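You operate a simulated robot arm through the tools that you are given. There is no shell and no other tool. Be economical: measure what you need, move in short steps, check, and stop when the job is done.

The job below is to be done with a simulated two-armed robot. You get a single attempt, and the scene is never put back.

TASK
Take the teal towel from the end of the table and hang it over the middle rail of the green wing.

Only the result counts: the job must be done as asked and must still hold three seconds after the hand-in. Knocking over, shifting, dropping, spilling or breaking anything else fails it. Flat cloth is picked up by pressing the open fingertips on it (5 to 10 N) and closing them slowly along it; thin cloth reads only 2 to 8 mm in the jaws.

THE ROBOT
Two 7-joint arms with two-finger parallel grippers on one trunk, on a base that drives. Base frame: it is fixed to the floor where the robot stands at the start and does not move with it; the origin is under the middle of the robot, x ahead of it, y to its left, z up; the surface under the hand at the start is at about z = 75. Units: cm, degrees, N and s.
The left shoulder is at the start at [2, 13.8, 135.6], the right one opposite. With the tool pointing down near the work surface each hand reaches from about 10 to 34 cm from the robot's upright axis, wherever it stands, measured 20 degrees to its own side. Payload 1.57 kg a hand.
Tool frame (each hand has its own): the origin (TCP) lies between the finger pads and is the grasp point; the fingertips stand 3 cm ahead of it; z points along the fingers, y is the line along which they close. The gripper opens to 8 cm. The fingers are 1.7 cm wide and 1.2 cm thick; the gripper's body (4 by 8.2 cm) begins 8 cm behind the TCP.
Orientation is told as [roll, pitch, yaw] about the base's x, y, z axes, in that order, counted from this pose: with the fingers straight down and closing along the base's y, the tool's x points along the base's -x, its y along +y and its z along -z.

THE INTERFACE
- The arms move only by the tool send_rows. It takes "left_plan", "right_plan" or both (then of equal length, played together; a hand with none holds still); each is a list that holds one entry, the list of rows, each a list of 6 numbers: the shift along the tool's x, y, z in cm, then the turn, a rotation vector about the tool's x, y, z in degrees. In form: [[[tx, ty, tz, rx, ry, rz], ...]]. A call has 1 to 12 rows; each row shifts and turns the commanded pose from where the row before left it, along the tool's axes as they then stand. "left_grip" and "right_grip" are, for a hand that has rows, the opening, from 0 (shut) to 1 (fully open), set as the call begins (left out, the last holds). A row lasts 0.2 s, in which the tool goes at most 5 cm and 8.6 degrees; a call with a longer step from one row to the next is refused whole, and so is a gripper value outside its range. A pose out of reach is approached as far as the arm can. The call stops where the force on the tool passes 40 N (or 10 N more than at its start, if that is more) or the arm is blocked; 0.2 s more then pass. The fingers move at their own pace (about 4.5 cm/s each) and stop on an object; they squeeze with about 23 N. The grip force told is the motor's: it shows also when the fingers shut on nothing. Time passes only in rows, and 0.2 s behind the last, so rows that do not move let the fingers close. It gives the time, the measured TCP pose, the force on the tool (base axes), the opening and the grip force at its end, in the units of the frame above (readings bear some noise), with the torque about the TCP (base axes, N m) and any sound that the robot's microphone picked up.
- Cameras (640 x 400 px; columns grow to the right, rows downward): "scene" is now at [16.28, -3.15, 120.63]; the picture's right is [-0.45, -0.90, 0.00], its down [-0.76, 0.38, -0.53] and it looks along [0.47, -0.23, -0.85] (base axes); focal length 274 px, centre (320, 200). "left" rides on the left gripper at [7.2, 0.7, -12.2] in its tool frame; the picture's right is [-0.09, 1.00, 0.00], its down [-0.84, -0.08, -0.54] and it looks along [-0.54, -0.05, 0.84] (tool axes); focal length 238 px, centre (320, 200). "right" rides on the right gripper at [7.2, -0.7, -12.2] in its tool frame; the picture's right is [0.09, 1.00, 0.00], its down [-0.84, 0.08, -0.54] and it looks along [-0.54, 0.05, 0.84] (tool axes); focal length 238 px, centre (320, 200). There is no depth. A picture from a camera that has moved, and an enlarged one, comes with that camera's place and axes in the base frame and with its lens.
- capture(camera): a new picture of that camera. It takes no simulated time.
- slide_trunk(by): slides the trunk up (or, below 0, down) by that many cm; the arms and the scene camera ride with it, the base frame stays. It gives what a move gives, with no picture.
- steer(legs): drives the robot by 1 to 6 legs, each [ahead, left, turn to the left] in cm, cm and degrees, along the robot's own axes; the way and the turn of a leg run together, so that a leg with both is an arc; at most 150 cm and 180 degrees a leg. The arms and the cameras ride along, it lands a little off, and it stops where it bumps. It gives what a move gives.
- aim_head(pan, tilt): turns the head with the scene camera to pan (to the left, within 60 degrees either way) and tilt (down, from -29 to 69), counted from straight ahead of the robot. It gives what a move gives.
- close_up(camera, box): a new picture of the part [left, top, right, bottom] of that camera's present view, enlarged. It takes no simulated time.
- job_done(): hands the job in; it is judged then, once.

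Go step by step. Nothing tells you exact positions but the pictures and the camera data: compare them with the known pose of the tool, close in by small moves and look again before you grip or let go. The budget is 120 turns and 108 pictures, counting those below and the enlarged ones. Unless the task says otherwise, let go and move clear before handing in, and close with one line.

The tools are called after "Emit:" as a command line: name --argument value ..., lists and objects as JSON in quotes. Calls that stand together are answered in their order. send_rows: Moves the arms, as the interface text tells. Its arguments: {"type":"object","properties":{"left_plan":{"type":"array"},"left_grip":{"type":"number"},"right_plan":{"type":"array"},"right_grip":{"type":"number"}},"required":[]} The other tools are called the same way: slide_trunk (by) slides the trunk up or down; steer (legs) drives the base; aim_head (pan, tilt) turns the head that bears the scene camera; capture (camera) takes a picture; close_up (camera, box) takes an enlarged picture of a part of a camera's view; job_done () hands the job in.

At the start:

```text
t: 0.0
left_ee_pos: [24.13, -1.03, 99.34]
left_tool_rot: [0.0, 0.0, 0.0]
left_contact_force: [-0.8, -0.3, -0.8]
left_moment: [0.02, 0.01, 0.0]
left_opening: 8.02
left_grasp_force: 0.1
right_ee_pos: [25.17, -24.11, 96.76]
right_tool_rot: [-0.1, 0.0, -0.1]
right_contact_force: [0.5, 0.2, 0.0]
right_moment: [0.0, -0.04, 0.01]
right_opening: 7.99
right_grasp_force: 0.1
trunk travel left (down, up): [-73.1, 50.9]
robot x, y, heading: [-0.29, 0.18, 0.1]
head pan, tilt: [-26.5, 58.3]
```

scene: 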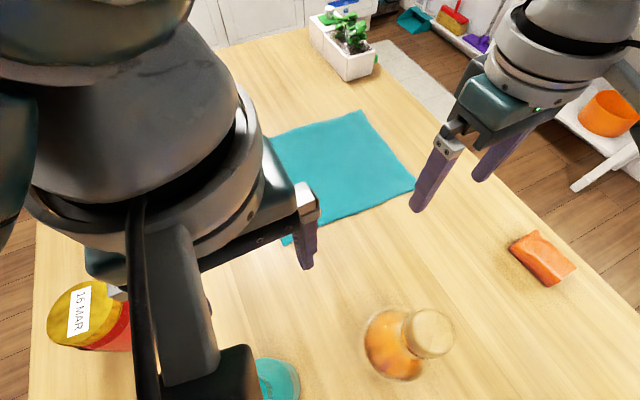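
right: 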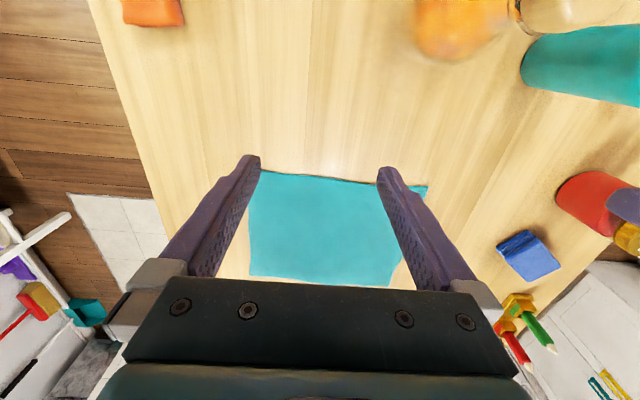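
left: 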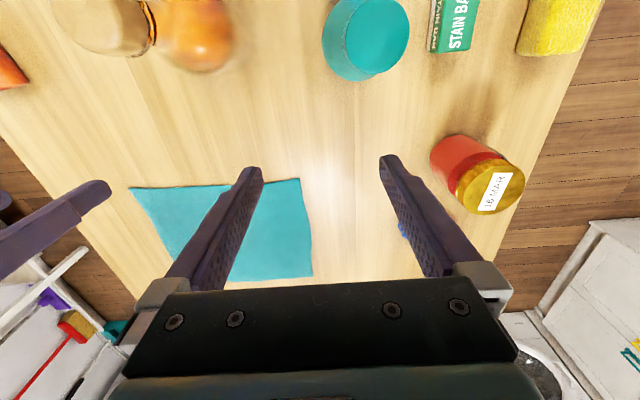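

I see the teal towel flat on the table ahead, at around x 36–62, y -36 to -8. I'll look around for the rack with the green wing.

Emit:
aim_head --pan -60 --tilt 30

Emit:
capture --camera "scene"

Emit:
aim_head --pan 0 --tilt 25

Emit:
capture --camera "scene"

Emit:
aim_head --pan 55 --tilt 30

Emit:
capture --camera "scene"

```text
t: 1.0
left_ee_pos: [24.11, -0.99, 99.3]
left_tool_rot: [0.1, 0.0, 0.0]
left_contact_force: [1.4, -0.3, 0.5]
left_moment: [0.0, 0.04, 0.02]
left_opening: 8.04
left_grasp_force: 0.1
right_ee_pos: [25.2, -24.16, 96.76]
right_tool_rot: [-0.2, 0.0, 0.0]
right_contact_force: [0.0, 0.2, 0.2]
right_moment: [-0.05, 0.01, -0.02]
right_opening: 7.98
right_grasp_force: 0.0
trunk travel left (down, up): [-73.1, 50.9]
robot x, y, heading: [0.09, 0.09, 0.1]
head pan, tilt: [-60.0, 30.0]
```

```text
104 pictures are left
camera scene: at [14.67, -7.93, 124.64], right [-0.87, -0.5, 0.0], down [-0.25, 0.43, -0.87], along [0.43, -0.75, -0.5], focal length 274 px, centre (320, 200)
```

scene: 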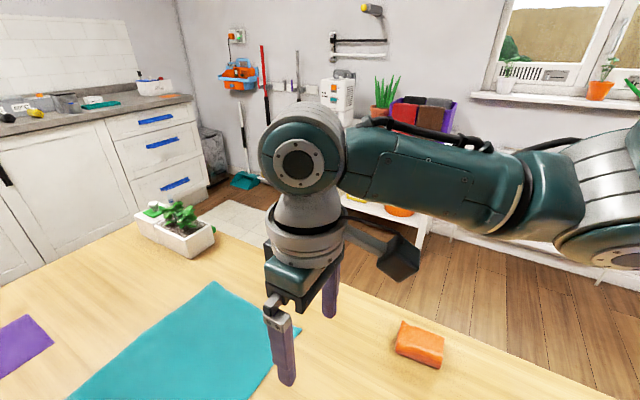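

```text
t: 2.3
left_ee_pos: [24.29, -0.87, 99.26]
left_tool_rot: [0.0, 0.0, 0.0]
left_contact_force: [0.5, -0.3, 0.8]
left_moment: [0.0, 0.02, -0.01]
left_opening: 7.98
left_grasp_force: 0.0
right_ee_pos: [25.15, -24.19, 96.81]
right_tool_rot: [-0.2, -0.1, 0.1]
right_contact_force: [-0.2, -0.8, -0.5]
right_moment: [0.01, 0.0, -0.05]
right_opening: 7.99
right_grasp_force: 0.0
trunk travel left (down, up): [-73.1, 50.9]
robot x, y, heading: [0.19, -0.11, -0.1]
head pan, tilt: [0.0, 25.0]
```

```text
103 pictures are left
camera scene: at [19.36, -0.11, 125.44], right [0.0, -1.0, 0.0], down [-0.42, 0.0, -0.91], along [0.91, 0.0, -0.42], focal length 274 px, centre (320, 200)
```

scene: 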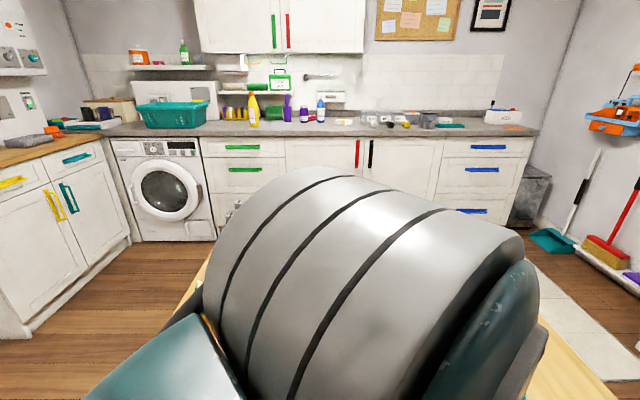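

```text
t: 3.5
left_ee_pos: [24.14, -0.96, 99.29]
left_tool_rot: [0.1, -0.1, -0.1]
left_contact_force: [0.9, -0.8, -0.2]
left_moment: [-0.01, -0.02, 0.01]
left_opening: 8.03
left_grasp_force: 0.0
right_ee_pos: [25.31, -24.11, 96.82]
right_tool_rot: [-0.1, -0.1, 0.0]
right_contact_force: [-0.3, 0.2, 0.6]
right_moment: [-0.01, -0.03, 0.01]
right_opening: 7.98
right_grasp_force: 0.0
trunk travel left (down, up): [-73.1, 50.9]
robot x, y, heading: [0.02, -0.05, -0.0]
head pan, tilt: [55.0, 30.0]
```

```text
102 pictures are left
camera scene: at [15.34, 7.3, 124.64], right [0.82, -0.57, 0.0], down [-0.29, -0.41, -0.87], along [0.5, 0.71, -0.5], focal length 274 px, centre (320, 200)
```

scene: 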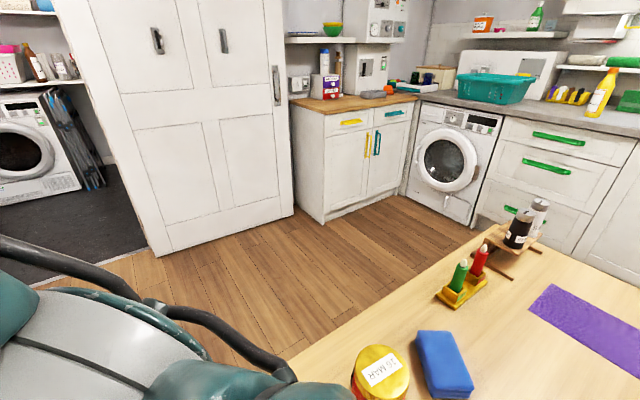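

No rack in view so far; it must be to the side or behind. I'll raise the trunk for clearance and turn partly right to look.

Emit:
slide_trunk --by 12

Emit:
steer --legs '[[0, 0, -50]]'

Emit:
aim_head --pan -60 --tilt 30

Emit:
capture --camera "scene"

```text
t: 5.0
left_ee_pos: [24.14, -0.85, 111.35]
left_tool_rot: [0.1, 0.1, 0.0]
left_contact_force: [0.9, -0.7, 0.4]
left_moment: [0.02, -0.02, -0.02]
left_opening: 8.01
left_grasp_force: 0.1
right_ee_pos: [25.19, -24.18, 108.7]
right_tool_rot: [-0.1, 0.0, -0.1]
right_contact_force: [0.9, 0.4, -0.1]
right_moment: [-0.02, 0.0, -0.01]
right_opening: 8.01
right_grasp_force: 0.0
trunk travel left (down, up): [-85.1, 38.9]
robot x, y, heading: [0.2, -0.19, 0.3]
head pan, tilt: [55.0, 30.0]
```

```text
t: 7.7
left_ee_pos: [15.03, -18.99, 111.19]
left_tool_rot: [0.0, -0.1, -49.2]
left_contact_force: [0.7, -0.5, -0.2]
left_moment: [0.02, -0.02, 0.03]
left_opening: 7.98
left_grasp_force: 0.0
right_ee_pos: [-1.85, -34.88, 108.77]
right_tool_rot: [0.0, 0.0, -49.1]
right_contact_force: [-0.3, 0.2, -1.0]
right_moment: [-0.03, 0.0, 0.02]
right_opening: 8.0
right_grasp_force: 0.1
trunk travel left (down, up): [-85.1, 38.9]
robot x, y, heading: [-0.12, -0.13, -49.2]
head pan, tilt: [55.0, 30.0]
```

```text
t: 9.6
left_ee_pos: [15.1, -18.93, 111.36]
left_tool_rot: [0.1, 0.1, -49.2]
left_contact_force: [-0.7, -0.3, 0.2]
left_moment: [0.0, -0.03, 0.03]
left_opening: 8.01
left_grasp_force: 0.0
right_ee_pos: [-1.81, -34.83, 108.84]
right_tool_rot: [-0.1, 0.0, -49.2]
right_contact_force: [-0.1, -0.3, -0.2]
right_moment: [-0.02, -0.02, 0.01]
right_opening: 8.01
right_grasp_force: 0.2
trunk travel left (down, up): [-85.1, 38.9]
robot x, y, heading: [0.05, -0.26, -49.2]
head pan, tilt: [-60.0, 30.0]
```

```text
101 pictures are left
camera scene: at [3.71, -16.2, 136.64], right [-0.94, 0.33, 0.0], down [0.16, 0.47, -0.87], along [-0.28, -0.82, -0.5], focal length 274 px, centre (320, 200)
```

scene: 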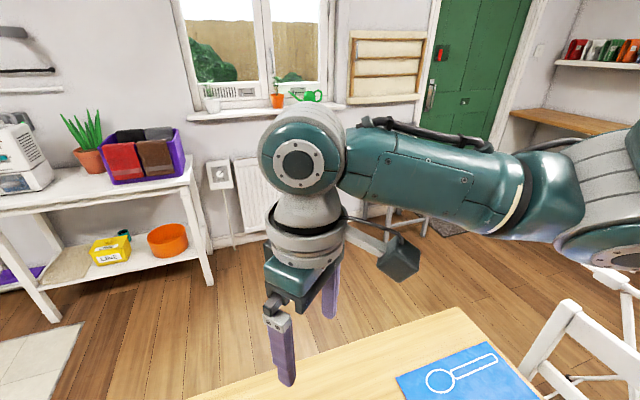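

Something like a drying rack with white legs appears to be further behind. I'll turn further and look.

Emit:
steer --legs '[[0, 0, -60]]'

Emit:
capture --camera "scene"

Emit:
aim_head --pan 0 --tilt 30

Emit:
capture --camera "scene"

```text
t: 12.7
left_ee_pos: [-9.0, -22.29, 111.22]
left_tool_rot: [0.0, 0.0, -109.6]
left_contact_force: [0.1, -1.0, -0.8]
left_moment: [-0.02, -0.03, -0.02]
left_opening: 7.98
left_grasp_force: 0.0
right_ee_pos: [-31.06, -15.56, 108.77]
right_tool_rot: [-0.1, 0.1, -109.7]
right_contact_force: [0.0, 0.1, 0.2]
right_moment: [0.02, 0.05, -0.03]
right_opening: 7.99
right_grasp_force: 0.1
trunk travel left (down, up): [-85.1, 38.9]
robot x, y, heading: [0.02, -0.02, -109.6]
head pan, tilt: [-60.0, 30.0]
```

```text
100 pictures are left
camera scene: at [-12.09, -11.14, 136.64], right [-0.18, 0.98, 0.0], down [0.49, 0.09, -0.87], along [-0.85, -0.16, -0.5], focal length 274 px, centre (320, 200)
```

scene: 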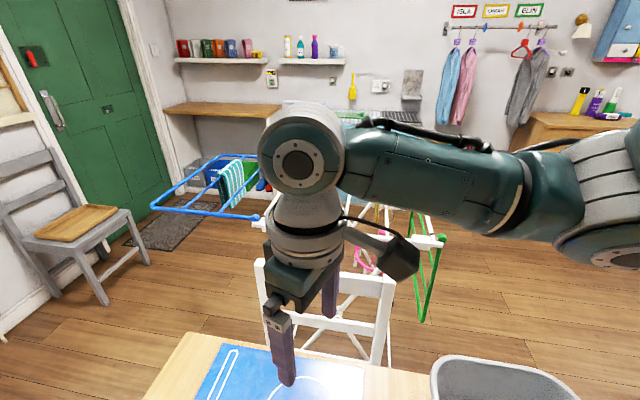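

```text
t: 14.0
left_ee_pos: [-9.05, -22.4, 111.34]
left_tool_rot: [0.0, 0.0, -109.7]
left_contact_force: [1.0, 0.0, 0.8]
left_moment: [0.04, 0.0, -0.01]
left_opening: 7.99
left_grasp_force: 0.1
right_ee_pos: [-31.08, -15.7, 108.83]
right_tool_rot: [0.0, 0.0, -109.6]
right_contact_force: [-0.7, -0.2, 0.7]
right_moment: [0.0, 0.02, -0.01]
right_opening: 7.99
right_grasp_force: 0.1
trunk travel left (down, up): [-85.1, 38.9]
robot x, y, heading: [-0.28, -0.06, -109.7]
head pan, tilt: [0.0, 30.0]
```

```text
99 pictures are left
camera scene: at [-6.23, -18.02, 136.64], right [-0.94, 0.34, 0.0], down [0.17, 0.47, -0.87], along [-0.29, -0.82, -0.5], focal length 274 px, centre (320, 200)
```

scene: 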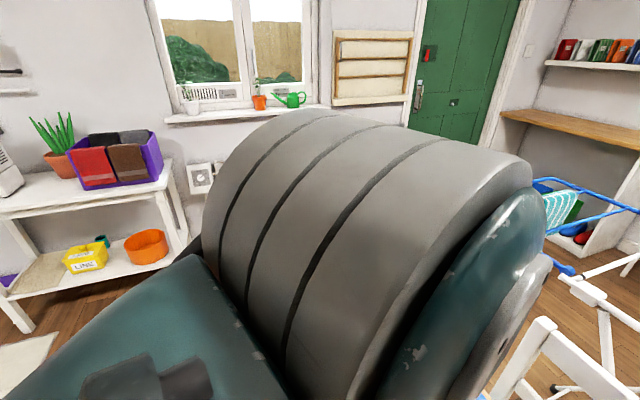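

There's a rack with a blue wing and a green wing behind the robot. I'll turn further and look at it.

Emit:
steer --legs '[[0, 0, -60]]'

Emit:
aim_head --pan -60 --tilt 35

Emit:
capture --camera "scene"

Emit:
aim_head --pan -15 --tilt 45

Emit:
capture --camera "scene"

```text
t: 17.0
left_ee_pos: [-23.92, -3.47, 111.3]
left_tool_rot: [0.0, -0.1, -169.2]
left_contact_force: [0.2, -0.5, -0.2]
left_moment: [0.01, 0.01, 0.0]
left_opening: 8.01
left_grasp_force: 0.0
right_ee_pos: [-29.19, 18.93, 108.79]
right_tool_rot: [-0.1, 0.0, -169.1]
right_contact_force: [0.2, -0.3, 0.1]
right_moment: [0.02, 0.03, 0.0]
right_opening: 8.01
right_grasp_force: 0.0
trunk travel left (down, up): [-85.1, 38.9]
robot x, y, heading: [0.12, 0.02, -169.2]
head pan, tilt: [0.0, 30.0]
```

```text
t: 18.3
left_ee_pos: [-23.9, -3.59, 111.34]
left_tool_rot: [0.0, 0.1, -169.3]
left_contact_force: [0.0, -0.4, -0.1]
left_moment: [0.04, 0.0, 0.01]
left_opening: 7.97
left_grasp_force: 0.1
right_ee_pos: [-29.27, 19.07, 108.75]
right_tool_rot: [-0.1, -0.1, -169.1]
right_contact_force: [-0.6, -0.7, -0.4]
right_moment: [-0.06, -0.01, -0.02]
right_opening: 8.0
right_grasp_force: 0.1
trunk travel left (down, up): [-85.1, 38.9]
robot x, y, heading: [-0.01, 0.32, -169.2]
head pan, tilt: [-60.0, 35.0]
```

```text
98 pictures are left
camera scene: at [-15.41, 4.7, 135.87], right [0.76, 0.65, 0.0], down [0.37, -0.43, -0.82], along [-0.54, 0.62, -0.57], focal length 274 px, centre (320, 200)
```

scene: 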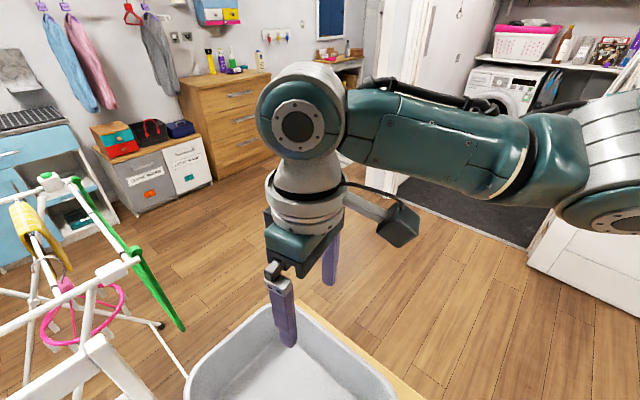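

```text
t: 19.4
left_ee_pos: [-23.87, -3.55, 111.36]
left_tool_rot: [0.1, 0.0, -169.2]
left_contact_force: [-1.2, -0.3, 0.1]
left_moment: [0.01, 0.01, 0.01]
left_opening: 8.01
left_grasp_force: 0.0
right_ee_pos: [-29.33, 19.01, 108.81]
right_tool_rot: [0.0, 0.0, -169.1]
right_contact_force: [0.2, 0.0, 0.1]
right_moment: [0.02, 0.02, -0.01]
right_opening: 8.02
right_grasp_force: 0.0
trunk travel left (down, up): [-85.1, 38.9]
robot x, y, heading: [0.17, 0.16, -169.2]
head pan, tilt: [-15.0, 45.0]
```

```text
97 pictures are left
camera scene: at [-17.76, -1.36, 134.38], right [0.07, 1.0, 0.0], down [0.7, -0.05, -0.71], along [-0.71, 0.05, -0.71], focal length 274 px, centre (320, 200)
```

scene: 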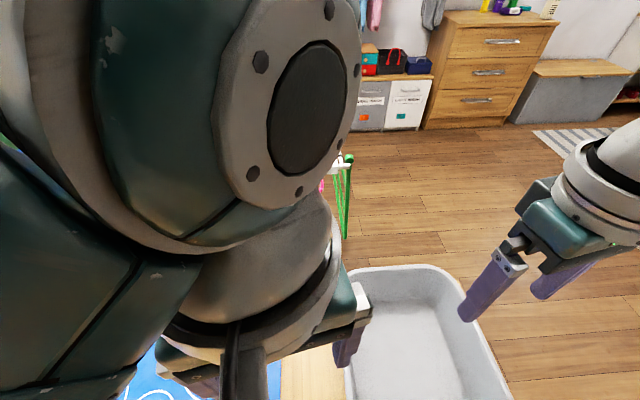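

The rack stands beyond a second table (tub, blue mat) behind me. I'll move to y≈+75 through the free floor to see the green wing from its side.

Emit:
steer --legs '[[0, -75, -11]]'

Emit:
aim_head --pan 25 --tilt 35

Emit:
capture --camera "scene"

Emit:
aim_head --pan -20 --tilt 45

Emit:
capture --camera "scene"

```text
t: 23.4
left_ee_pos: [-30.98, 75.13, 111.26]
left_tool_rot: [-0.1, -0.1, 179.7]
left_contact_force: [1.0, -1.0, 0.1]
left_moment: [-0.02, -0.02, -0.01]
left_opening: 8.0
left_grasp_force: 0.0
right_ee_pos: [-31.73, 98.22, 108.79]
right_tool_rot: [-0.1, 0.0, 179.7]
right_contact_force: [0.3, 0.8, -0.2]
right_moment: [0.02, -0.01, 0.0]
right_opening: 8.0
right_grasp_force: 0.0
trunk travel left (down, up): [-85.1, 38.9]
robot x, y, heading: [-6.39, 74.51, 179.6]
head pan, tilt: [-15.0, 45.0]
```

```text
t: 24.5
left_ee_pos: [-31.05, 75.15, 111.36]
left_tool_rot: [0.0, 0.1, 179.7]
left_contact_force: [0.0, 1.3, 0.4]
left_moment: [-0.01, 0.01, -0.01]
left_opening: 7.97
left_grasp_force: 0.1
right_ee_pos: [-31.95, 98.27, 108.84]
right_tool_rot: [-0.2, 0.0, 179.7]
right_contact_force: [0.0, 0.5, -1.2]
right_moment: [0.0, -0.03, 0.0]
right_opening: 8.0
right_grasp_force: 0.1
trunk travel left (down, up): [-85.1, 38.9]
robot x, y, heading: [-6.76, 74.14, 179.3]
head pan, tilt: [25.0, 35.0]
```

```text
96 pictures are left
camera scene: at [-24.64, 70.33, 135.86], right [-0.42, 0.91, 0.0], down [0.52, 0.24, -0.82], along [-0.74, -0.34, -0.57], focal length 274 px, centre (320, 200)
```

scene: 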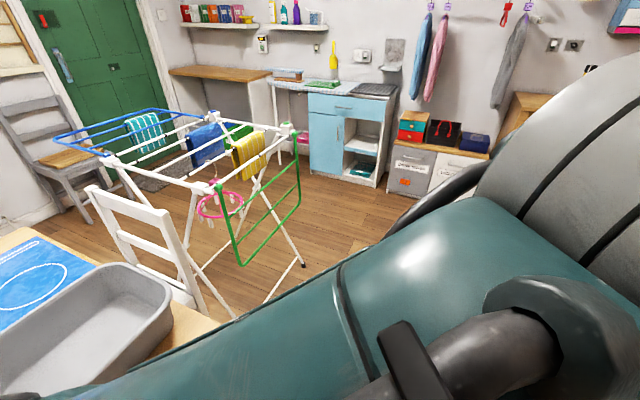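

```text
t: 25.6
left_ee_pos: [-31.09, 75.15, 111.38]
left_tool_rot: [0.1, 0.0, 179.6]
left_contact_force: [0.0, 0.6, 0.4]
left_moment: [-0.01, -0.03, 0.01]
left_opening: 7.99
left_grasp_force: 0.0
right_ee_pos: [-31.88, 98.32, 108.79]
right_tool_rot: [-0.1, 0.0, 179.7]
right_contact_force: [-0.6, 0.6, 0.8]
right_moment: [-0.01, -0.01, 0.02]
right_opening: 8.0
right_grasp_force: 0.0
trunk travel left (down, up): [-85.1, 38.9]
robot x, y, heading: [-7.07, 73.87, 179.8]
head pan, tilt: [-20.0, 45.0]
```

```text
95 pictures are left
camera scene: at [-24.27, 76.82, 134.38], right [0.35, 0.94, 0.0], down [0.66, -0.24, -0.71], along [-0.66, 0.24, -0.71], focal length 274 px, centre (320, 200)
```

scene: 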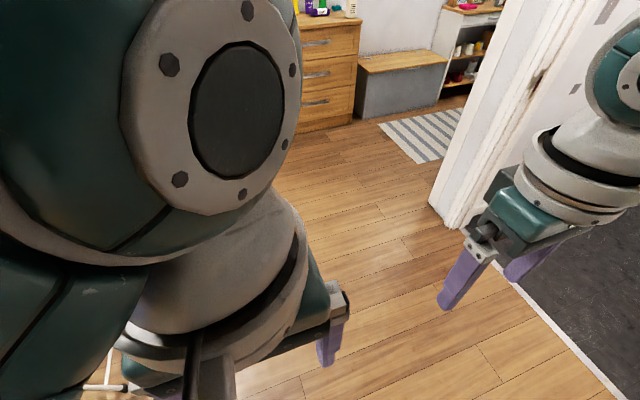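

Now I see the rack well: blue wing horizontal at far side, green wing folded down on the near (+y) side. I'll zoom in.

Emit:
aim_head --pan 35 --tilt 35

Emit:
close_up --camera "scene" --box '[120, 90, 440, 290]'

Emit:
capture --camera "scene"

```text
t: 26.9
left_ee_pos: [-30.97, 75.07, 111.31]
left_tool_rot: [0.0, 0.0, 179.7]
left_contact_force: [0.2, -0.6, 0.4]
left_moment: [0.0, 0.03, 0.01]
left_opening: 8.02
left_grasp_force: 0.0
right_ee_pos: [-31.95, 98.32, 108.78]
right_tool_rot: [0.0, 0.1, 179.7]
right_contact_force: [-0.4, -0.1, 0.7]
right_moment: [-0.03, -0.03, -0.04]
right_opening: 8.02
right_grasp_force: 0.1
trunk travel left (down, up): [-85.1, 38.9]
robot x, y, heading: [-6.92, 73.76, 179.7]
head pan, tilt: [35.0, 35.0]
```

```text
2.00 times, centred on (280, 190) of scene
camera zoom: at [-23.88, 69.0, 135.86], right [-0.57, 0.82, 0.0], down [0.47, 0.33, -0.82], along [-0.67, -0.47, -0.57], focal length 549 px, centre (400, 220)
```

zoom: 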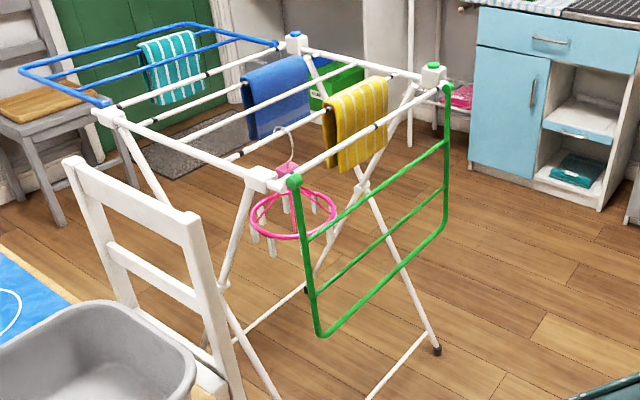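

```text
93 pictures are left
camera scene: at [-23.88, 69.0, 135.86], right [-0.57, 0.82, 0.0], down [0.47, 0.33, -0.82], along [-0.67, -0.47, -0.57], focal length 274 px, centre (320, 200)
```

scene: 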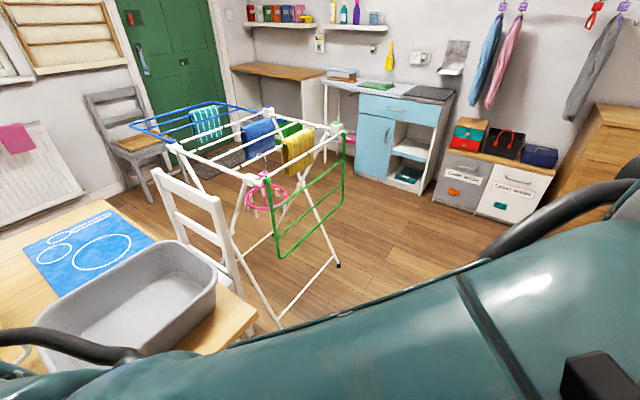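

The rack's green wing hangs vertically at roughly y≈+10, running along x, with three rails; the middle one is my target. Now back to the towel to pick it up with both hands at its near corners.

Emit:
steer --legs '[[0, 0, 180], [5, -94, 0]]'

Emit:
aim_head --pan -5 --tilt 60

Emit:
capture --camera "scene"

Emit:
capture --camera "left"

Emit:
capture --camera "right"

```text
t: 39.2
left_ee_pos: [26.0, -19.3, 111.41]
left_tool_rot: [0.0, 0.0, 2.1]
left_contact_force: [-0.6, 0.0, -0.5]
left_moment: [0.01, 0.01, 0.01]
left_opening: 8.0
left_grasp_force: 0.1
right_ee_pos: [28.0, -42.41, 108.82]
right_tool_rot: [-0.2, 0.0, 2.2]
right_contact_force: [-0.3, 0.3, -0.6]
right_moment: [0.02, 0.0, 0.02]
right_opening: 7.98
right_grasp_force: 0.2
trunk travel left (down, up): [-85.1, 38.9]
robot x, y, heading: [1.84, -18.83, 2.1]
head pan, tilt: [35.0, 35.0]
```

```text
t: 40.3
left_ee_pos: [26.19, -19.3, 111.29]
left_tool_rot: [0.0, 0.0, 2.2]
left_contact_force: [0.6, 0.4, -0.7]
left_moment: [-0.02, -0.01, -0.01]
left_opening: 8.01
left_grasp_force: 0.1
right_ee_pos: [27.87, -42.4, 108.81]
right_tool_rot: [0.0, -0.1, 2.1]
right_contact_force: [0.0, 0.5, 0.1]
right_moment: [0.0, 0.01, -0.01]
right_opening: 8.01
right_grasp_force: 0.0
trunk travel left (down, up): [-85.1, 38.9]
robot x, y, heading: [1.95, -18.85, 2.0]
head pan, tilt: [-5.0, 60.0]
```

```text
92 pictures are left
camera scene: at [18.62, -19.28, 132.44], right [-0.05, -1.0, 0.0], down [-0.86, 0.04, -0.5], along [0.5, -0.02, -0.87], focal length 274 px, centre (320, 200)
```

scene: 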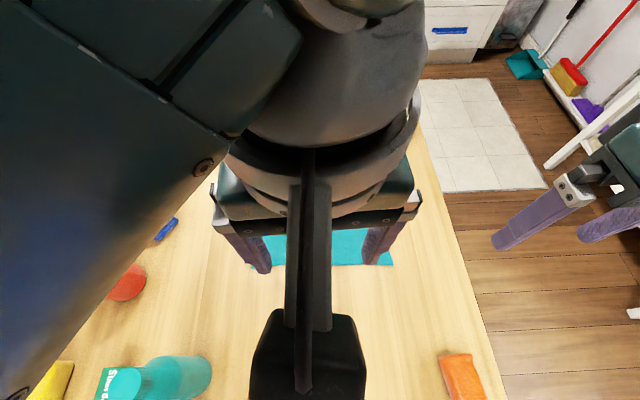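

```text
91 pictures are left
camera left: at [18.72, -18.98, 123.55], right [0.05, 1.0, 0.0], down [0.84, -0.05, 0.54], along [0.54, -0.03, -0.84], focal length 238 px, centre (320, 200)
```

left: 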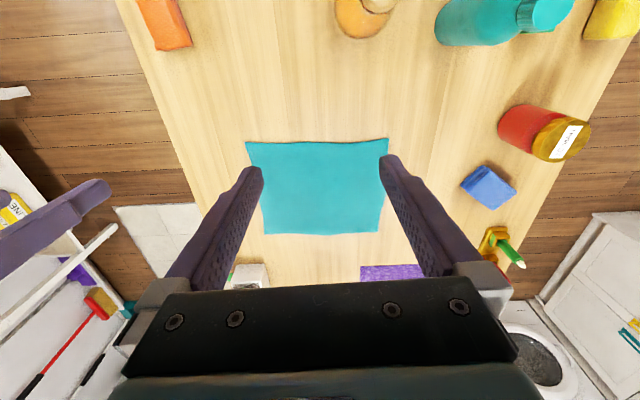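

```text
90 pictures are left
camera right: at [20.82, -43.26, 121.02], right [-0.13, 0.99, 0.0], down [0.83, 0.11, 0.54], along [0.54, 0.07, -0.84], focal length 238 px, centre (320, 200)
```

right: 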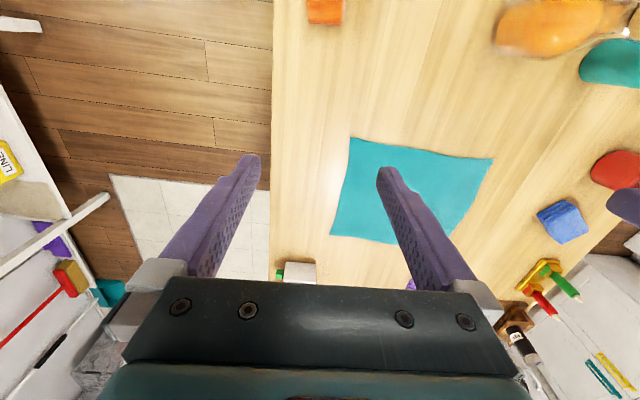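

The towel spans x 35–60, y -36 to -5.5. I'll lower the trunk and bring the hands above its near corners (left → (37,-10), right → (37,-31)).

Emit:
slide_trunk --by -20

Emit:
send_rows --left_plan '[[[-2.2, 1.8, 0, 0, 0, 0.4], [-2.2, 1.8, 0, 0, 0, 0.4], [-2.2, 1.8, 0, 0, 0, 0.4], [-2.2, 1.8, 0, 0, 0, 0.4], [-2.2, 1.7, 0, 0, 0, 0.5], [0, 0, 0, 0, 0, 0]]]' --right_plan '[[[-1.9, 2.2, 0, 0, 0, 0.4], [-1.9, 2.2, 0, 0, 0, 0.4], [-1.9, 2.2, 0, 0, 0, 0.4], [-1.9, 2.2, 0, 0, 0, 0.4], [-1.9, 2.2, 0, 0, 0, 0.5], [0, 0, 0, 0, 0, 0]]]' --left_grip 0.7 --right_grip 0.7

Emit:
capture --camera "left"

Emit:
capture --camera "right"

```text
t: 42.5
left_ee_pos: [25.89, -19.22, 91.33]
left_tool_rot: [0.0, 0.0, 2.2]
left_contact_force: [0.8, -0.2, 0.3]
left_moment: [-0.02, -0.03, -0.02]
left_opening: 8.01
left_grasp_force: 0.1
right_ee_pos: [27.89, -42.46, 88.89]
right_tool_rot: [-0.1, 0.0, 2.2]
right_contact_force: [0.6, 0.1, -0.3]
right_moment: [0.01, -0.01, -0.01]
right_opening: 8.0
right_grasp_force: 0.1
trunk travel left (down, up): [-65.1, 58.9]
robot x, y, heading: [1.82, -19.14, 2.3]
head pan, tilt: [-5.0, 60.0]
```

```text
t: 43.9
left_ee_pos: [36.79, -10.15, 91.3]
left_tool_rot: [0.0, 0.1, 0.0]
left_contact_force: [-1.2, -0.2, -0.3]
left_moment: [-0.01, 0.01, -0.03]
left_opening: 5.63
left_grasp_force: 0.0
right_ee_pos: [37.15, -31.2, 88.95]
right_tool_rot: [-0.1, 0.0, 0.1]
right_contact_force: [-0.8, 0.8, 0.8]
right_moment: [0.0, -0.03, -0.01]
right_opening: 5.61
right_grasp_force: 0.0
trunk travel left (down, up): [-65.1, 58.9]
robot x, y, heading: [1.41, -19.43, 2.2]
head pan, tilt: [-5.0, 60.0]
```

```text
89 pictures are left
camera left: at [29.56, -9.64, 103.52], right [0.09, 1.0, 0.0], down [0.84, -0.08, 0.54], along [0.54, -0.05, -0.84], focal length 238 px, centre (320, 200)
```

left: 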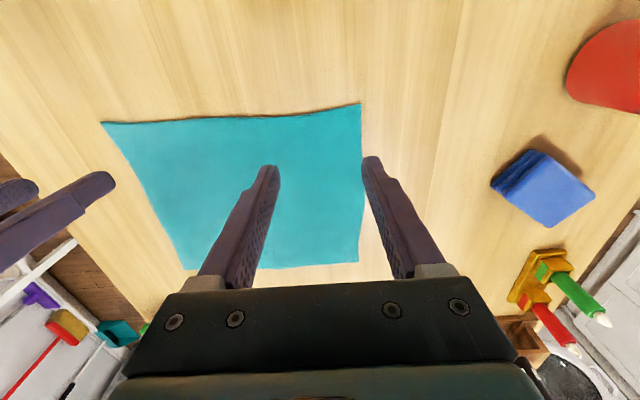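

```text
88 pictures are left
camera right: at [30.02, -31.87, 101.16], right [-0.09, 1.0, 0.0], down [0.84, 0.08, 0.54], along [0.54, 0.05, -0.84], focal length 238 px, centre (320, 200)
```

right: 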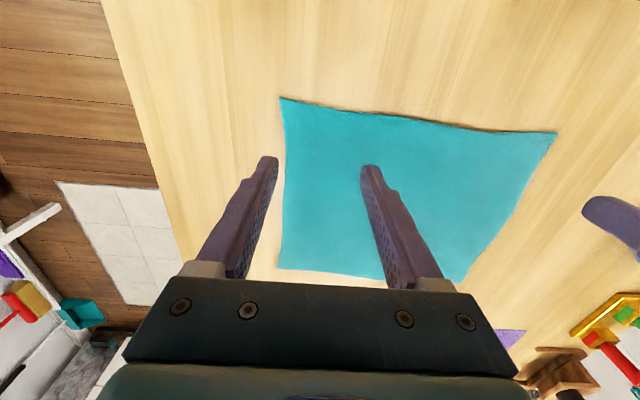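

Both hands are above the near corners. I'll narrow the openings and descend to just above the cloth.

Emit:
send_rows --left_plan '[[[-0.3, -0.3, 2.4, 0, 0, 0], [-0.3, -0.3, 2.4, 0, 0, 0], [0, 0, 2.4, 0, 0, 0], [0, 0, 2.4, 0, 0, 0], [0, 0, 2.0, 0, 0, 0], [0, 0, 0, 0, 0, 0]]]' --right_plan '[[[-0.2, 0.4, 2.0, 0, 0, 0], [-0.2, 0.4, 2.0, 0, 0, 0], [0, 0, 2.0, 0, 0, 0], [0, 0, 2.0, 0, 0, 0], [0, 0, 1.3, 0, 0, 0], [0, 0, 0, 0, 0, 0]]]' --left_grip 0.6 --right_grip 0.6

Emit:
capture --camera "left"

Emit:
capture --camera "right"

```text
t: 45.3
left_ee_pos: [37.37, -10.65, 79.67]
left_tool_rot: [0.0, 0.0, -0.1]
left_contact_force: [0.0, 0.0, 0.5]
left_moment: [0.02, -0.02, 0.01]
left_opening: 4.8
left_grasp_force: 0.1
right_ee_pos: [37.66, -30.39, 79.51]
right_tool_rot: [-0.1, 0.0, 0.1]
right_contact_force: [-0.1, 0.7, 0.1]
right_moment: [-0.02, -0.01, 0.01]
right_opening: 4.81
right_grasp_force: 0.0
trunk travel left (down, up): [-65.1, 58.9]
robot x, y, heading: [2.15, -19.01, 2.3]
head pan, tilt: [-5.0, 60.0]
```

```text
87 pictures are left
camera left: at [30.1, -10.06, 91.91], right [0.09, 1.0, 0.0], down [0.84, -0.08, 0.54], along [0.54, -0.05, -0.84], focal length 238 px, centre (320, 200)
```

left: 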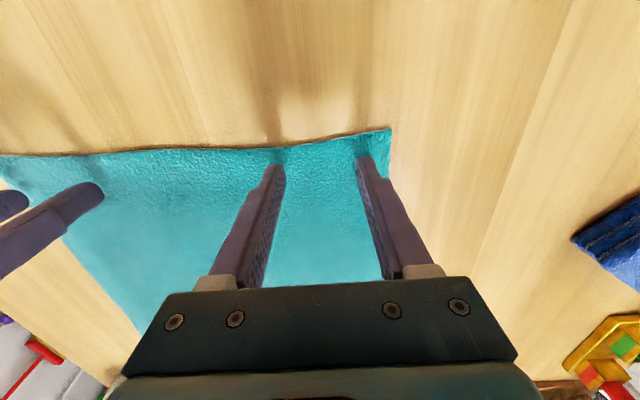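

```text
86 pictures are left
camera right: at [30.45, -31.06, 91.76], right [-0.09, 1.0, 0.0], down [0.84, 0.08, 0.54], along [0.54, 0.05, -0.84], focal length 238 px, centre (320, 200)
```

right: 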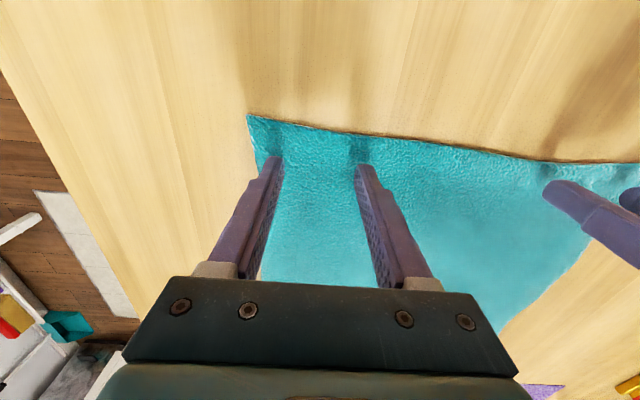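

Fingertips hover just above the cloth near the corners. I press down gently in small steps.

Emit:
send_rows --left_plan '[[[0, -0.4, 0.4, 0, 0, 0], [0, 0, 0.4, 0, 0, 0], [0, 0, 0.3, 0, 0, 0], [0, 0, 0.2, 0, 0, 0], [0, 0, 0, 0, 0, 0]]]' --right_plan '[[[0, 0.2, 0.4, 0, 0, 0], [0, 0, 0.4, 0, 0, 0], [0, 0, 0.2, 0, 0, 0], [0, 0, 0.2, 0, 0, 0], [0, 0, 0, 0, 0, 0]]]'

```text
t: 46.5
left_ee_pos: [37.43, -11.3, 78.27]
left_tool_rot: [0.0, -0.1, 0.2]
left_contact_force: [-1.4, 1.4, 8.0]
left_moment: [0.05, 0.04, -0.01]
left_opening: 4.78
left_grasp_force: 0.1
right_ee_pos: [37.56, -30.13, 78.38]
right_tool_rot: [-0.1, 0.0, 0.0]
right_contact_force: [-1.5, -0.1, 6.4]
right_moment: [-0.05, 0.0, 0.0]
right_opening: 4.83
right_grasp_force: 0.1
trunk travel left (down, up): [-65.1, 58.9]
robot x, y, heading: [1.86, -19.45, 2.1]
head pan, tilt: [-5.0, 60.0]
```

Contact is 6–8 N on both. Now close slowly.

Emit:
send_rows --left_plan '[[[0, 0, 0, 0, 0, 0]]]' --right_plan '[[[0, 0, 0, 0, 0, 0]]]' --left_grip 0.45 --right_grip 0.45

Emit:
send_rows --left_plan '[[[0, 0, 0, 0, 0, 0]]]' --right_plan '[[[0, 0, 0, 0, 0, 0]]]' --left_grip 0.3 --right_grip 0.3

Emit:
send_rows --left_plan '[[[0, 0, 0, 0, 0, 0]]]' --right_plan '[[[0, 0, 0, 0, 0, 0]]]' --left_grip 0.15 --right_grip 0.15

Emit:
send_rows --left_plan '[[[0, 0, 0, 0, 0, 0], [0, 0, 0, 0, 0, 0], [0, 0, 0, 0, 0, 0]]]' --right_plan '[[[0, 0, 0, 0, 0, 0], [0, 0, 0, 0, 0, 0], [0, 0, 0, 0, 0, 0]]]' --left_grip 0 --right_grip 0

Emit:
capture --camera "left"

Emit:
capture --camera "right"

```text
t: 46.9
left_ee_pos: [37.5, -11.22, 78.45]
left_tool_rot: [0.0, -0.1, 0.0]
left_contact_force: [0.6, -1.1, 6.3]
left_moment: [0.0, -0.03, -0.02]
left_opening: 3.57
left_grasp_force: 0.0
right_ee_pos: [37.62, -30.08, 78.39]
right_tool_rot: [-0.1, -0.1, 0.2]
right_contact_force: [-0.2, 1.8, 5.0]
right_moment: [0.01, 0.03, -0.02]
right_opening: 3.6
right_grasp_force: 0.1
trunk travel left (down, up): [-65.1, 58.9]
robot x, y, heading: [1.82, -19.24, 2.3]
head pan, tilt: [-5.0, 60.0]
```

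```text
t: 47.3
left_ee_pos: [37.48, -11.36, 78.31]
left_tool_rot: [0.0, -0.1, 0.0]
left_contact_force: [0.4, -3.2, 6.5]
left_moment: [-0.05, -0.03, -0.01]
left_opening: 2.46
left_grasp_force: 2.1
right_ee_pos: [37.69, -30.2, 78.42]
right_tool_rot: [0.0, 0.1, 0.1]
right_contact_force: [-0.8, 3.0, 5.6]
right_moment: [0.09, 0.04, 0.0]
right_opening: 2.48
right_grasp_force: 0.7
trunk travel left (down, up): [-65.1, 58.9]
robot x, y, heading: [1.64, -19.23, 2.2]
head pan, tilt: [-5.0, 60.0]
```

```text
t: 47.7
left_ee_pos: [37.53, -11.19, 78.4]
left_tool_rot: [-0.2, -0.1, 0.2]
left_contact_force: [0.3, -8.4, 8.0]
left_moment: [-0.22, -0.04, -0.01]
left_opening: 1.66
left_grasp_force: 4.5
right_ee_pos: [37.74, -30.11, 78.4]
right_tool_rot: [0.1, -0.2, 0.2]
right_contact_force: [0.9, 8.8, 6.0]
right_moment: [0.24, 0.0, 0.03]
right_opening: 1.69
right_grasp_force: 4.2
trunk travel left (down, up): [-65.1, 58.9]
robot x, y, heading: [1.92, -19.03, 2.1]
head pan, tilt: [-5.0, 60.0]
```

```text
t: 48.5
left_ee_pos: [37.42, -11.65, 78.42]
left_tool_rot: [-0.6, -0.1, 0.1]
left_contact_force: [-0.7, -25.5, 8.6]
left_moment: [-0.8, -0.09, -0.02]
left_opening: 0.62
left_grasp_force: 23.1
right_ee_pos: [37.62, -29.78, 78.38]
right_tool_rot: [0.5, 0.0, 0.2]
right_contact_force: [1.1, 23.9, 4.2]
right_moment: [0.8, -0.01, 0.0]
right_opening: 0.56
right_grasp_force: 23.0
trunk travel left (down, up): [-65.1, 58.9]
robot x, y, heading: [1.83, -19.32, 2.2]
head pan, tilt: [-5.0, 60.0]
```

```text
85 pictures are left
camera left: at [30.2, -10.87, 90.66], right [0.09, 1.0, -0.01], down [0.84, -0.07, 0.54], along [0.54, -0.06, -0.84], focal length 238 px, centre (320, 200)
```

left: 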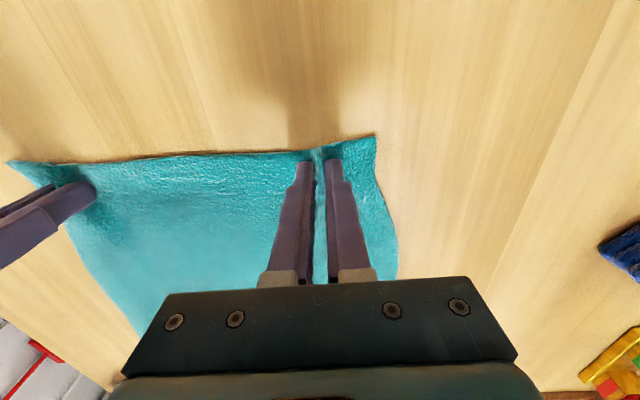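

```text
84 pictures are left
camera right: at [30.47, -30.57, 90.65], right [-0.09, 1.0, 0.01], down [0.84, 0.07, 0.54], along [0.54, 0.06, -0.84], focal length 238 px, centre (320, 200)
```

right: 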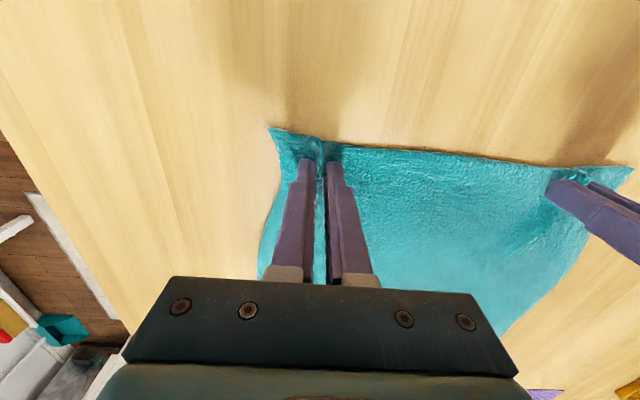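

Both jaws hold a 6 mm ridge. I relax the sideways tension (hands slightly together) and lift.

Emit:
send_rows --left_plan '[[[0, -0.6, -0.5, 0, 0, 0], [0, -0.6, -1, 0, 0, 0], [0, 0, -2, 0, 0, 0], [0, 0, -2, 0, 0, 0], [0, 0, -2, 0, 0, 0], [0, 0, -2, 0, 0, 0], [0, 0, 0, 0, 0, 0]]]' --right_plan '[[[0, 0.6, -0.5, 0, 0, 0], [0, 0.6, -1, 0, 0, 0], [0, 0, -2, 0, 0, 0], [0, 0, -2, 0, 0, 0], [0, 0, -2, 0, 0, 0], [0, 0, -2, 0, 0, 0], [0, 0, 0, 0, 0, 0]]]'

Emit:
capture --camera "left"

Emit:
capture --camera "right"

```text
t: 50.1
left_ee_pos: [37.49, -12.29, 87.88]
left_tool_rot: [0.0, 0.0, 0.1]
left_contact_force: [-0.1, -0.2, -0.5]
left_moment: [0.03, 0.01, -0.01]
left_opening: 0.41
left_grasp_force: 23.1
right_ee_pos: [37.5, -28.96, 87.7]
right_tool_rot: [-0.1, 0.0, 0.1]
right_contact_force: [-0.8, 0.6, -0.9]
right_moment: [-0.01, -0.03, 0.01]
right_opening: 0.45
right_grasp_force: 23.3
trunk travel left (down, up): [-65.1, 58.9]
robot x, y, heading: [1.61, -18.96, 2.4]
head pan, tilt: [-5.0, 60.0]
```

```text
83 pictures are left
camera left: at [30.09, -11.71, 100.05], right [0.09, 1.0, 0.0], down [0.84, -0.08, 0.54], along [0.54, -0.05, -0.84], focal length 238 px, centre (320, 200)
```

left: 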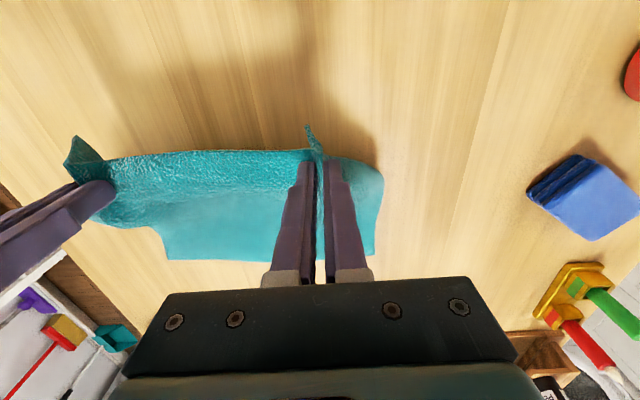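

```text
82 pictures are left
camera right: at [30.37, -29.52, 99.89], right [-0.09, 1.0, 0.0], down [0.84, 0.08, 0.54], along [0.54, 0.05, -0.84], focal length 238 px, centre (320, 200)
```

right: 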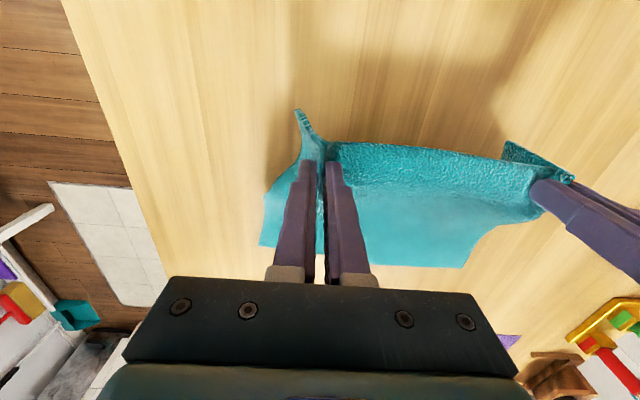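

The towel hangs cleanly from both hands. I'll raise it well clear, slide left out of the aisle and turn toward the rack side.

Emit:
slide_trunk --by 35

Emit:
steer --legs '[[0, 95, 0], [0, 0, -92]]'

Emit:
aim_head --pan -50 --tilt 40

Emit:
capture --camera "scene"

Emit:
capture --camera "left"

```text
t: 53.5
left_ee_pos: [37.44, -12.29, 122.82]
left_tool_rot: [0.0, 0.1, 0.0]
left_contact_force: [-0.1, -0.1, 0.2]
left_moment: [0.02, -0.01, -0.04]
left_opening: 0.44
left_grasp_force: 22.6
right_ee_pos: [37.43, -28.89, 122.65]
right_tool_rot: [-0.1, 0.0, 0.1]
right_contact_force: [1.1, 1.3, 0.4]
right_moment: [0.02, 0.01, 0.0]
right_opening: 0.45
right_grasp_force: 23.2
trunk travel left (down, up): [-100.1, 23.9]
robot x, y, heading: [2.11, -19.26, 2.4]
head pan, tilt: [-5.0, 60.0]
```

```text
t: 62.4
left_ee_pos: [3.98, 41.41, 122.78]
left_tool_rot: [0.0, 0.0, -91.9]
left_contact_force: [-0.2, -0.5, -0.7]
left_moment: [-0.01, -0.01, 0.07]
left_opening: 0.43
left_grasp_force: 22.7
right_ee_pos: [-12.48, 41.87, 122.58]
right_tool_rot: [-0.1, 0.1, -92.0]
right_contact_force: [0.5, 0.4, -0.5]
right_moment: [0.05, -0.01, 0.1]
right_opening: 0.41
right_grasp_force: 23.3
trunk travel left (down, up): [-100.1, 23.9]
robot x, y, heading: [-1.67, 77.18, -89.5]
head pan, tilt: [-5.0, 60.0]
```

```text
t: 63.5
left_ee_pos: [4.0, 41.53, 122.78]
left_tool_rot: [0.0, 0.0, -91.9]
left_contact_force: [-0.5, -0.1, 0.3]
left_moment: [0.0, 0.07, 0.1]
left_opening: 0.43
left_grasp_force: 22.4
right_ee_pos: [-12.51, 41.94, 122.62]
right_tool_rot: [-0.1, 0.0, -91.9]
right_contact_force: [-0.2, 0.7, -0.7]
right_moment: [-0.02, -0.01, 0.07]
right_opening: 0.43
right_grasp_force: 22.7
trunk travel left (down, up): [-100.1, 23.9]
robot x, y, heading: [-1.75, 77.4, -89.9]
head pan, tilt: [-50.0, 40.0]
```

```text
81 pictures are left
camera scene: at [-7.99, 61.65, 150.11], right [-0.65, 0.76, 0.0], down [0.49, 0.42, -0.77], along [-0.58, -0.49, -0.64], focal length 274 px, centre (320, 200)
```

scene: 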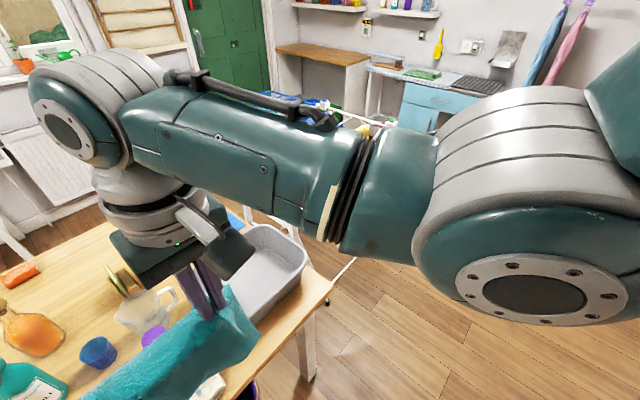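

```text
80 pictures are left
camera left: at [4.84, 48.57, 135.04], right [0.99, -0.12, 0.0], down [-0.1, -0.83, 0.54], along [-0.07, -0.54, -0.84], focal length 238 px, centre (320, 200)
```

left: 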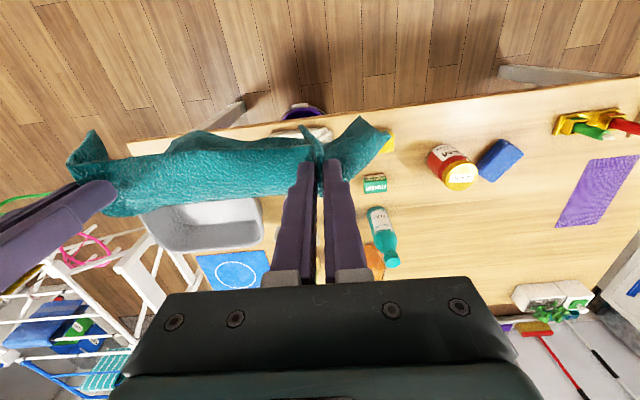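

The towel is held well. I'll strafe right until I'm in front of the green wing, staying at y≈77, and look.

Emit:
steer --legs '[[0, -70, 0]]'

Emit:
aim_head --pan -10 --tilt 40

Emit:
capture --camera "scene"

Emit:
capture --camera "left"

Emit:
capture --camera "right"

```text
t: 67.4
left_ee_pos: [-66.52, 41.05, 122.7]
left_tool_rot: [0.0, -0.1, -91.6]
left_contact_force: [-0.8, -0.7, -0.1]
left_moment: [-0.01, 0.01, 0.07]
left_opening: 0.41
left_grasp_force: 23.3
right_ee_pos: [-83.07, 41.47, 122.66]
right_tool_rot: [-0.2, 0.0, -91.7]
right_contact_force: [-0.3, 0.2, 0.5]
right_moment: [0.01, 0.03, 0.07]
right_opening: 0.45
right_grasp_force: 23.1
trunk travel left (down, up): [-100.1, 23.9]
robot x, y, heading: [-72.37, 76.82, -90.0]
head pan, tilt: [-50.0, 40.0]
```

```text
t: 68.5
left_ee_pos: [-66.53, 41.13, 122.76]
left_tool_rot: [0.0, 0.0, -91.8]
left_contact_force: [0.1, 0.5, 0.1]
left_moment: [0.02, 0.0, 0.05]
left_opening: 0.41
left_grasp_force: 22.8
right_ee_pos: [-83.09, 41.54, 122.6]
right_tool_rot: [-0.1, 0.0, -91.7]
right_contact_force: [0.5, 0.9, -0.5]
right_moment: [0.03, 0.01, 0.09]
right_opening: 0.46
right_grasp_force: 23.5
trunk travel left (down, up): [-100.1, 23.9]
robot x, y, heading: [-72.49, 76.68, -89.7]
head pan, tilt: [-10.0, 40.0]
```

```text
79 pictures are left
camera scene: at [-73.5, 58.38, 150.11], right [-0.99, 0.17, 0.0], down [0.11, 0.63, -0.77], along [-0.13, -0.76, -0.64], focal length 274 px, centre (320, 200)
```

scene: 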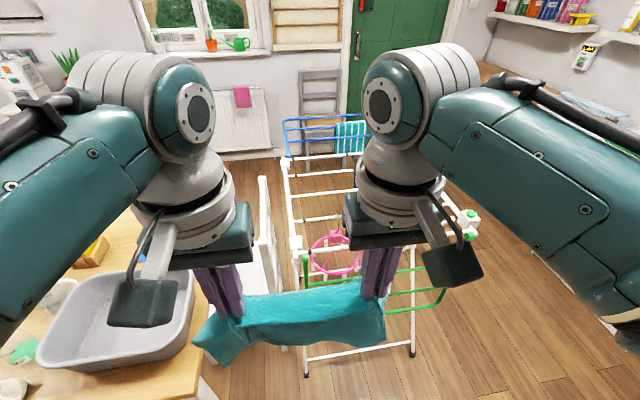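

```text
78 pictures are left
camera left: at [-65.66, 48.21, 135.04], right [0.99, -0.12, 0.0], down [-0.1, -0.83, 0.54], along [-0.07, -0.54, -0.84], focal length 238 px, centre (320, 200)
```

left: 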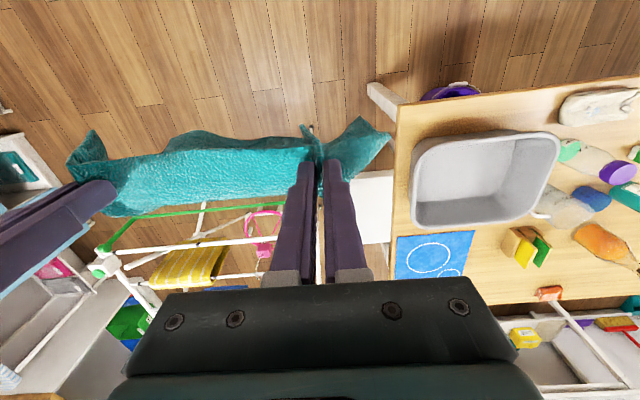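

```text
77 pictures are left
camera right: at [-83.43, 48.74, 134.86], right [1.0, 0.06, 0.0], down [0.05, -0.84, 0.54], along [0.03, -0.54, -0.84], focal length 238 px, centre (320, 200)
```

right: 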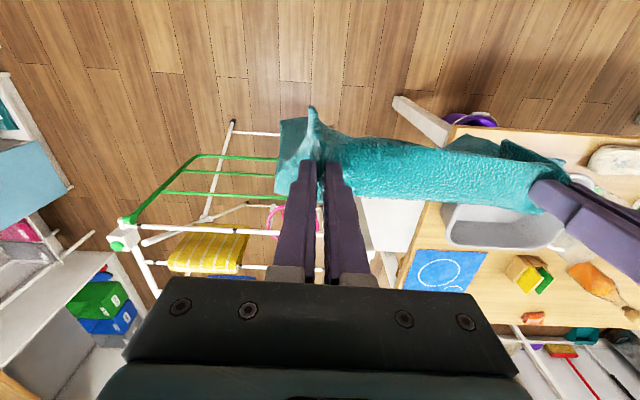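

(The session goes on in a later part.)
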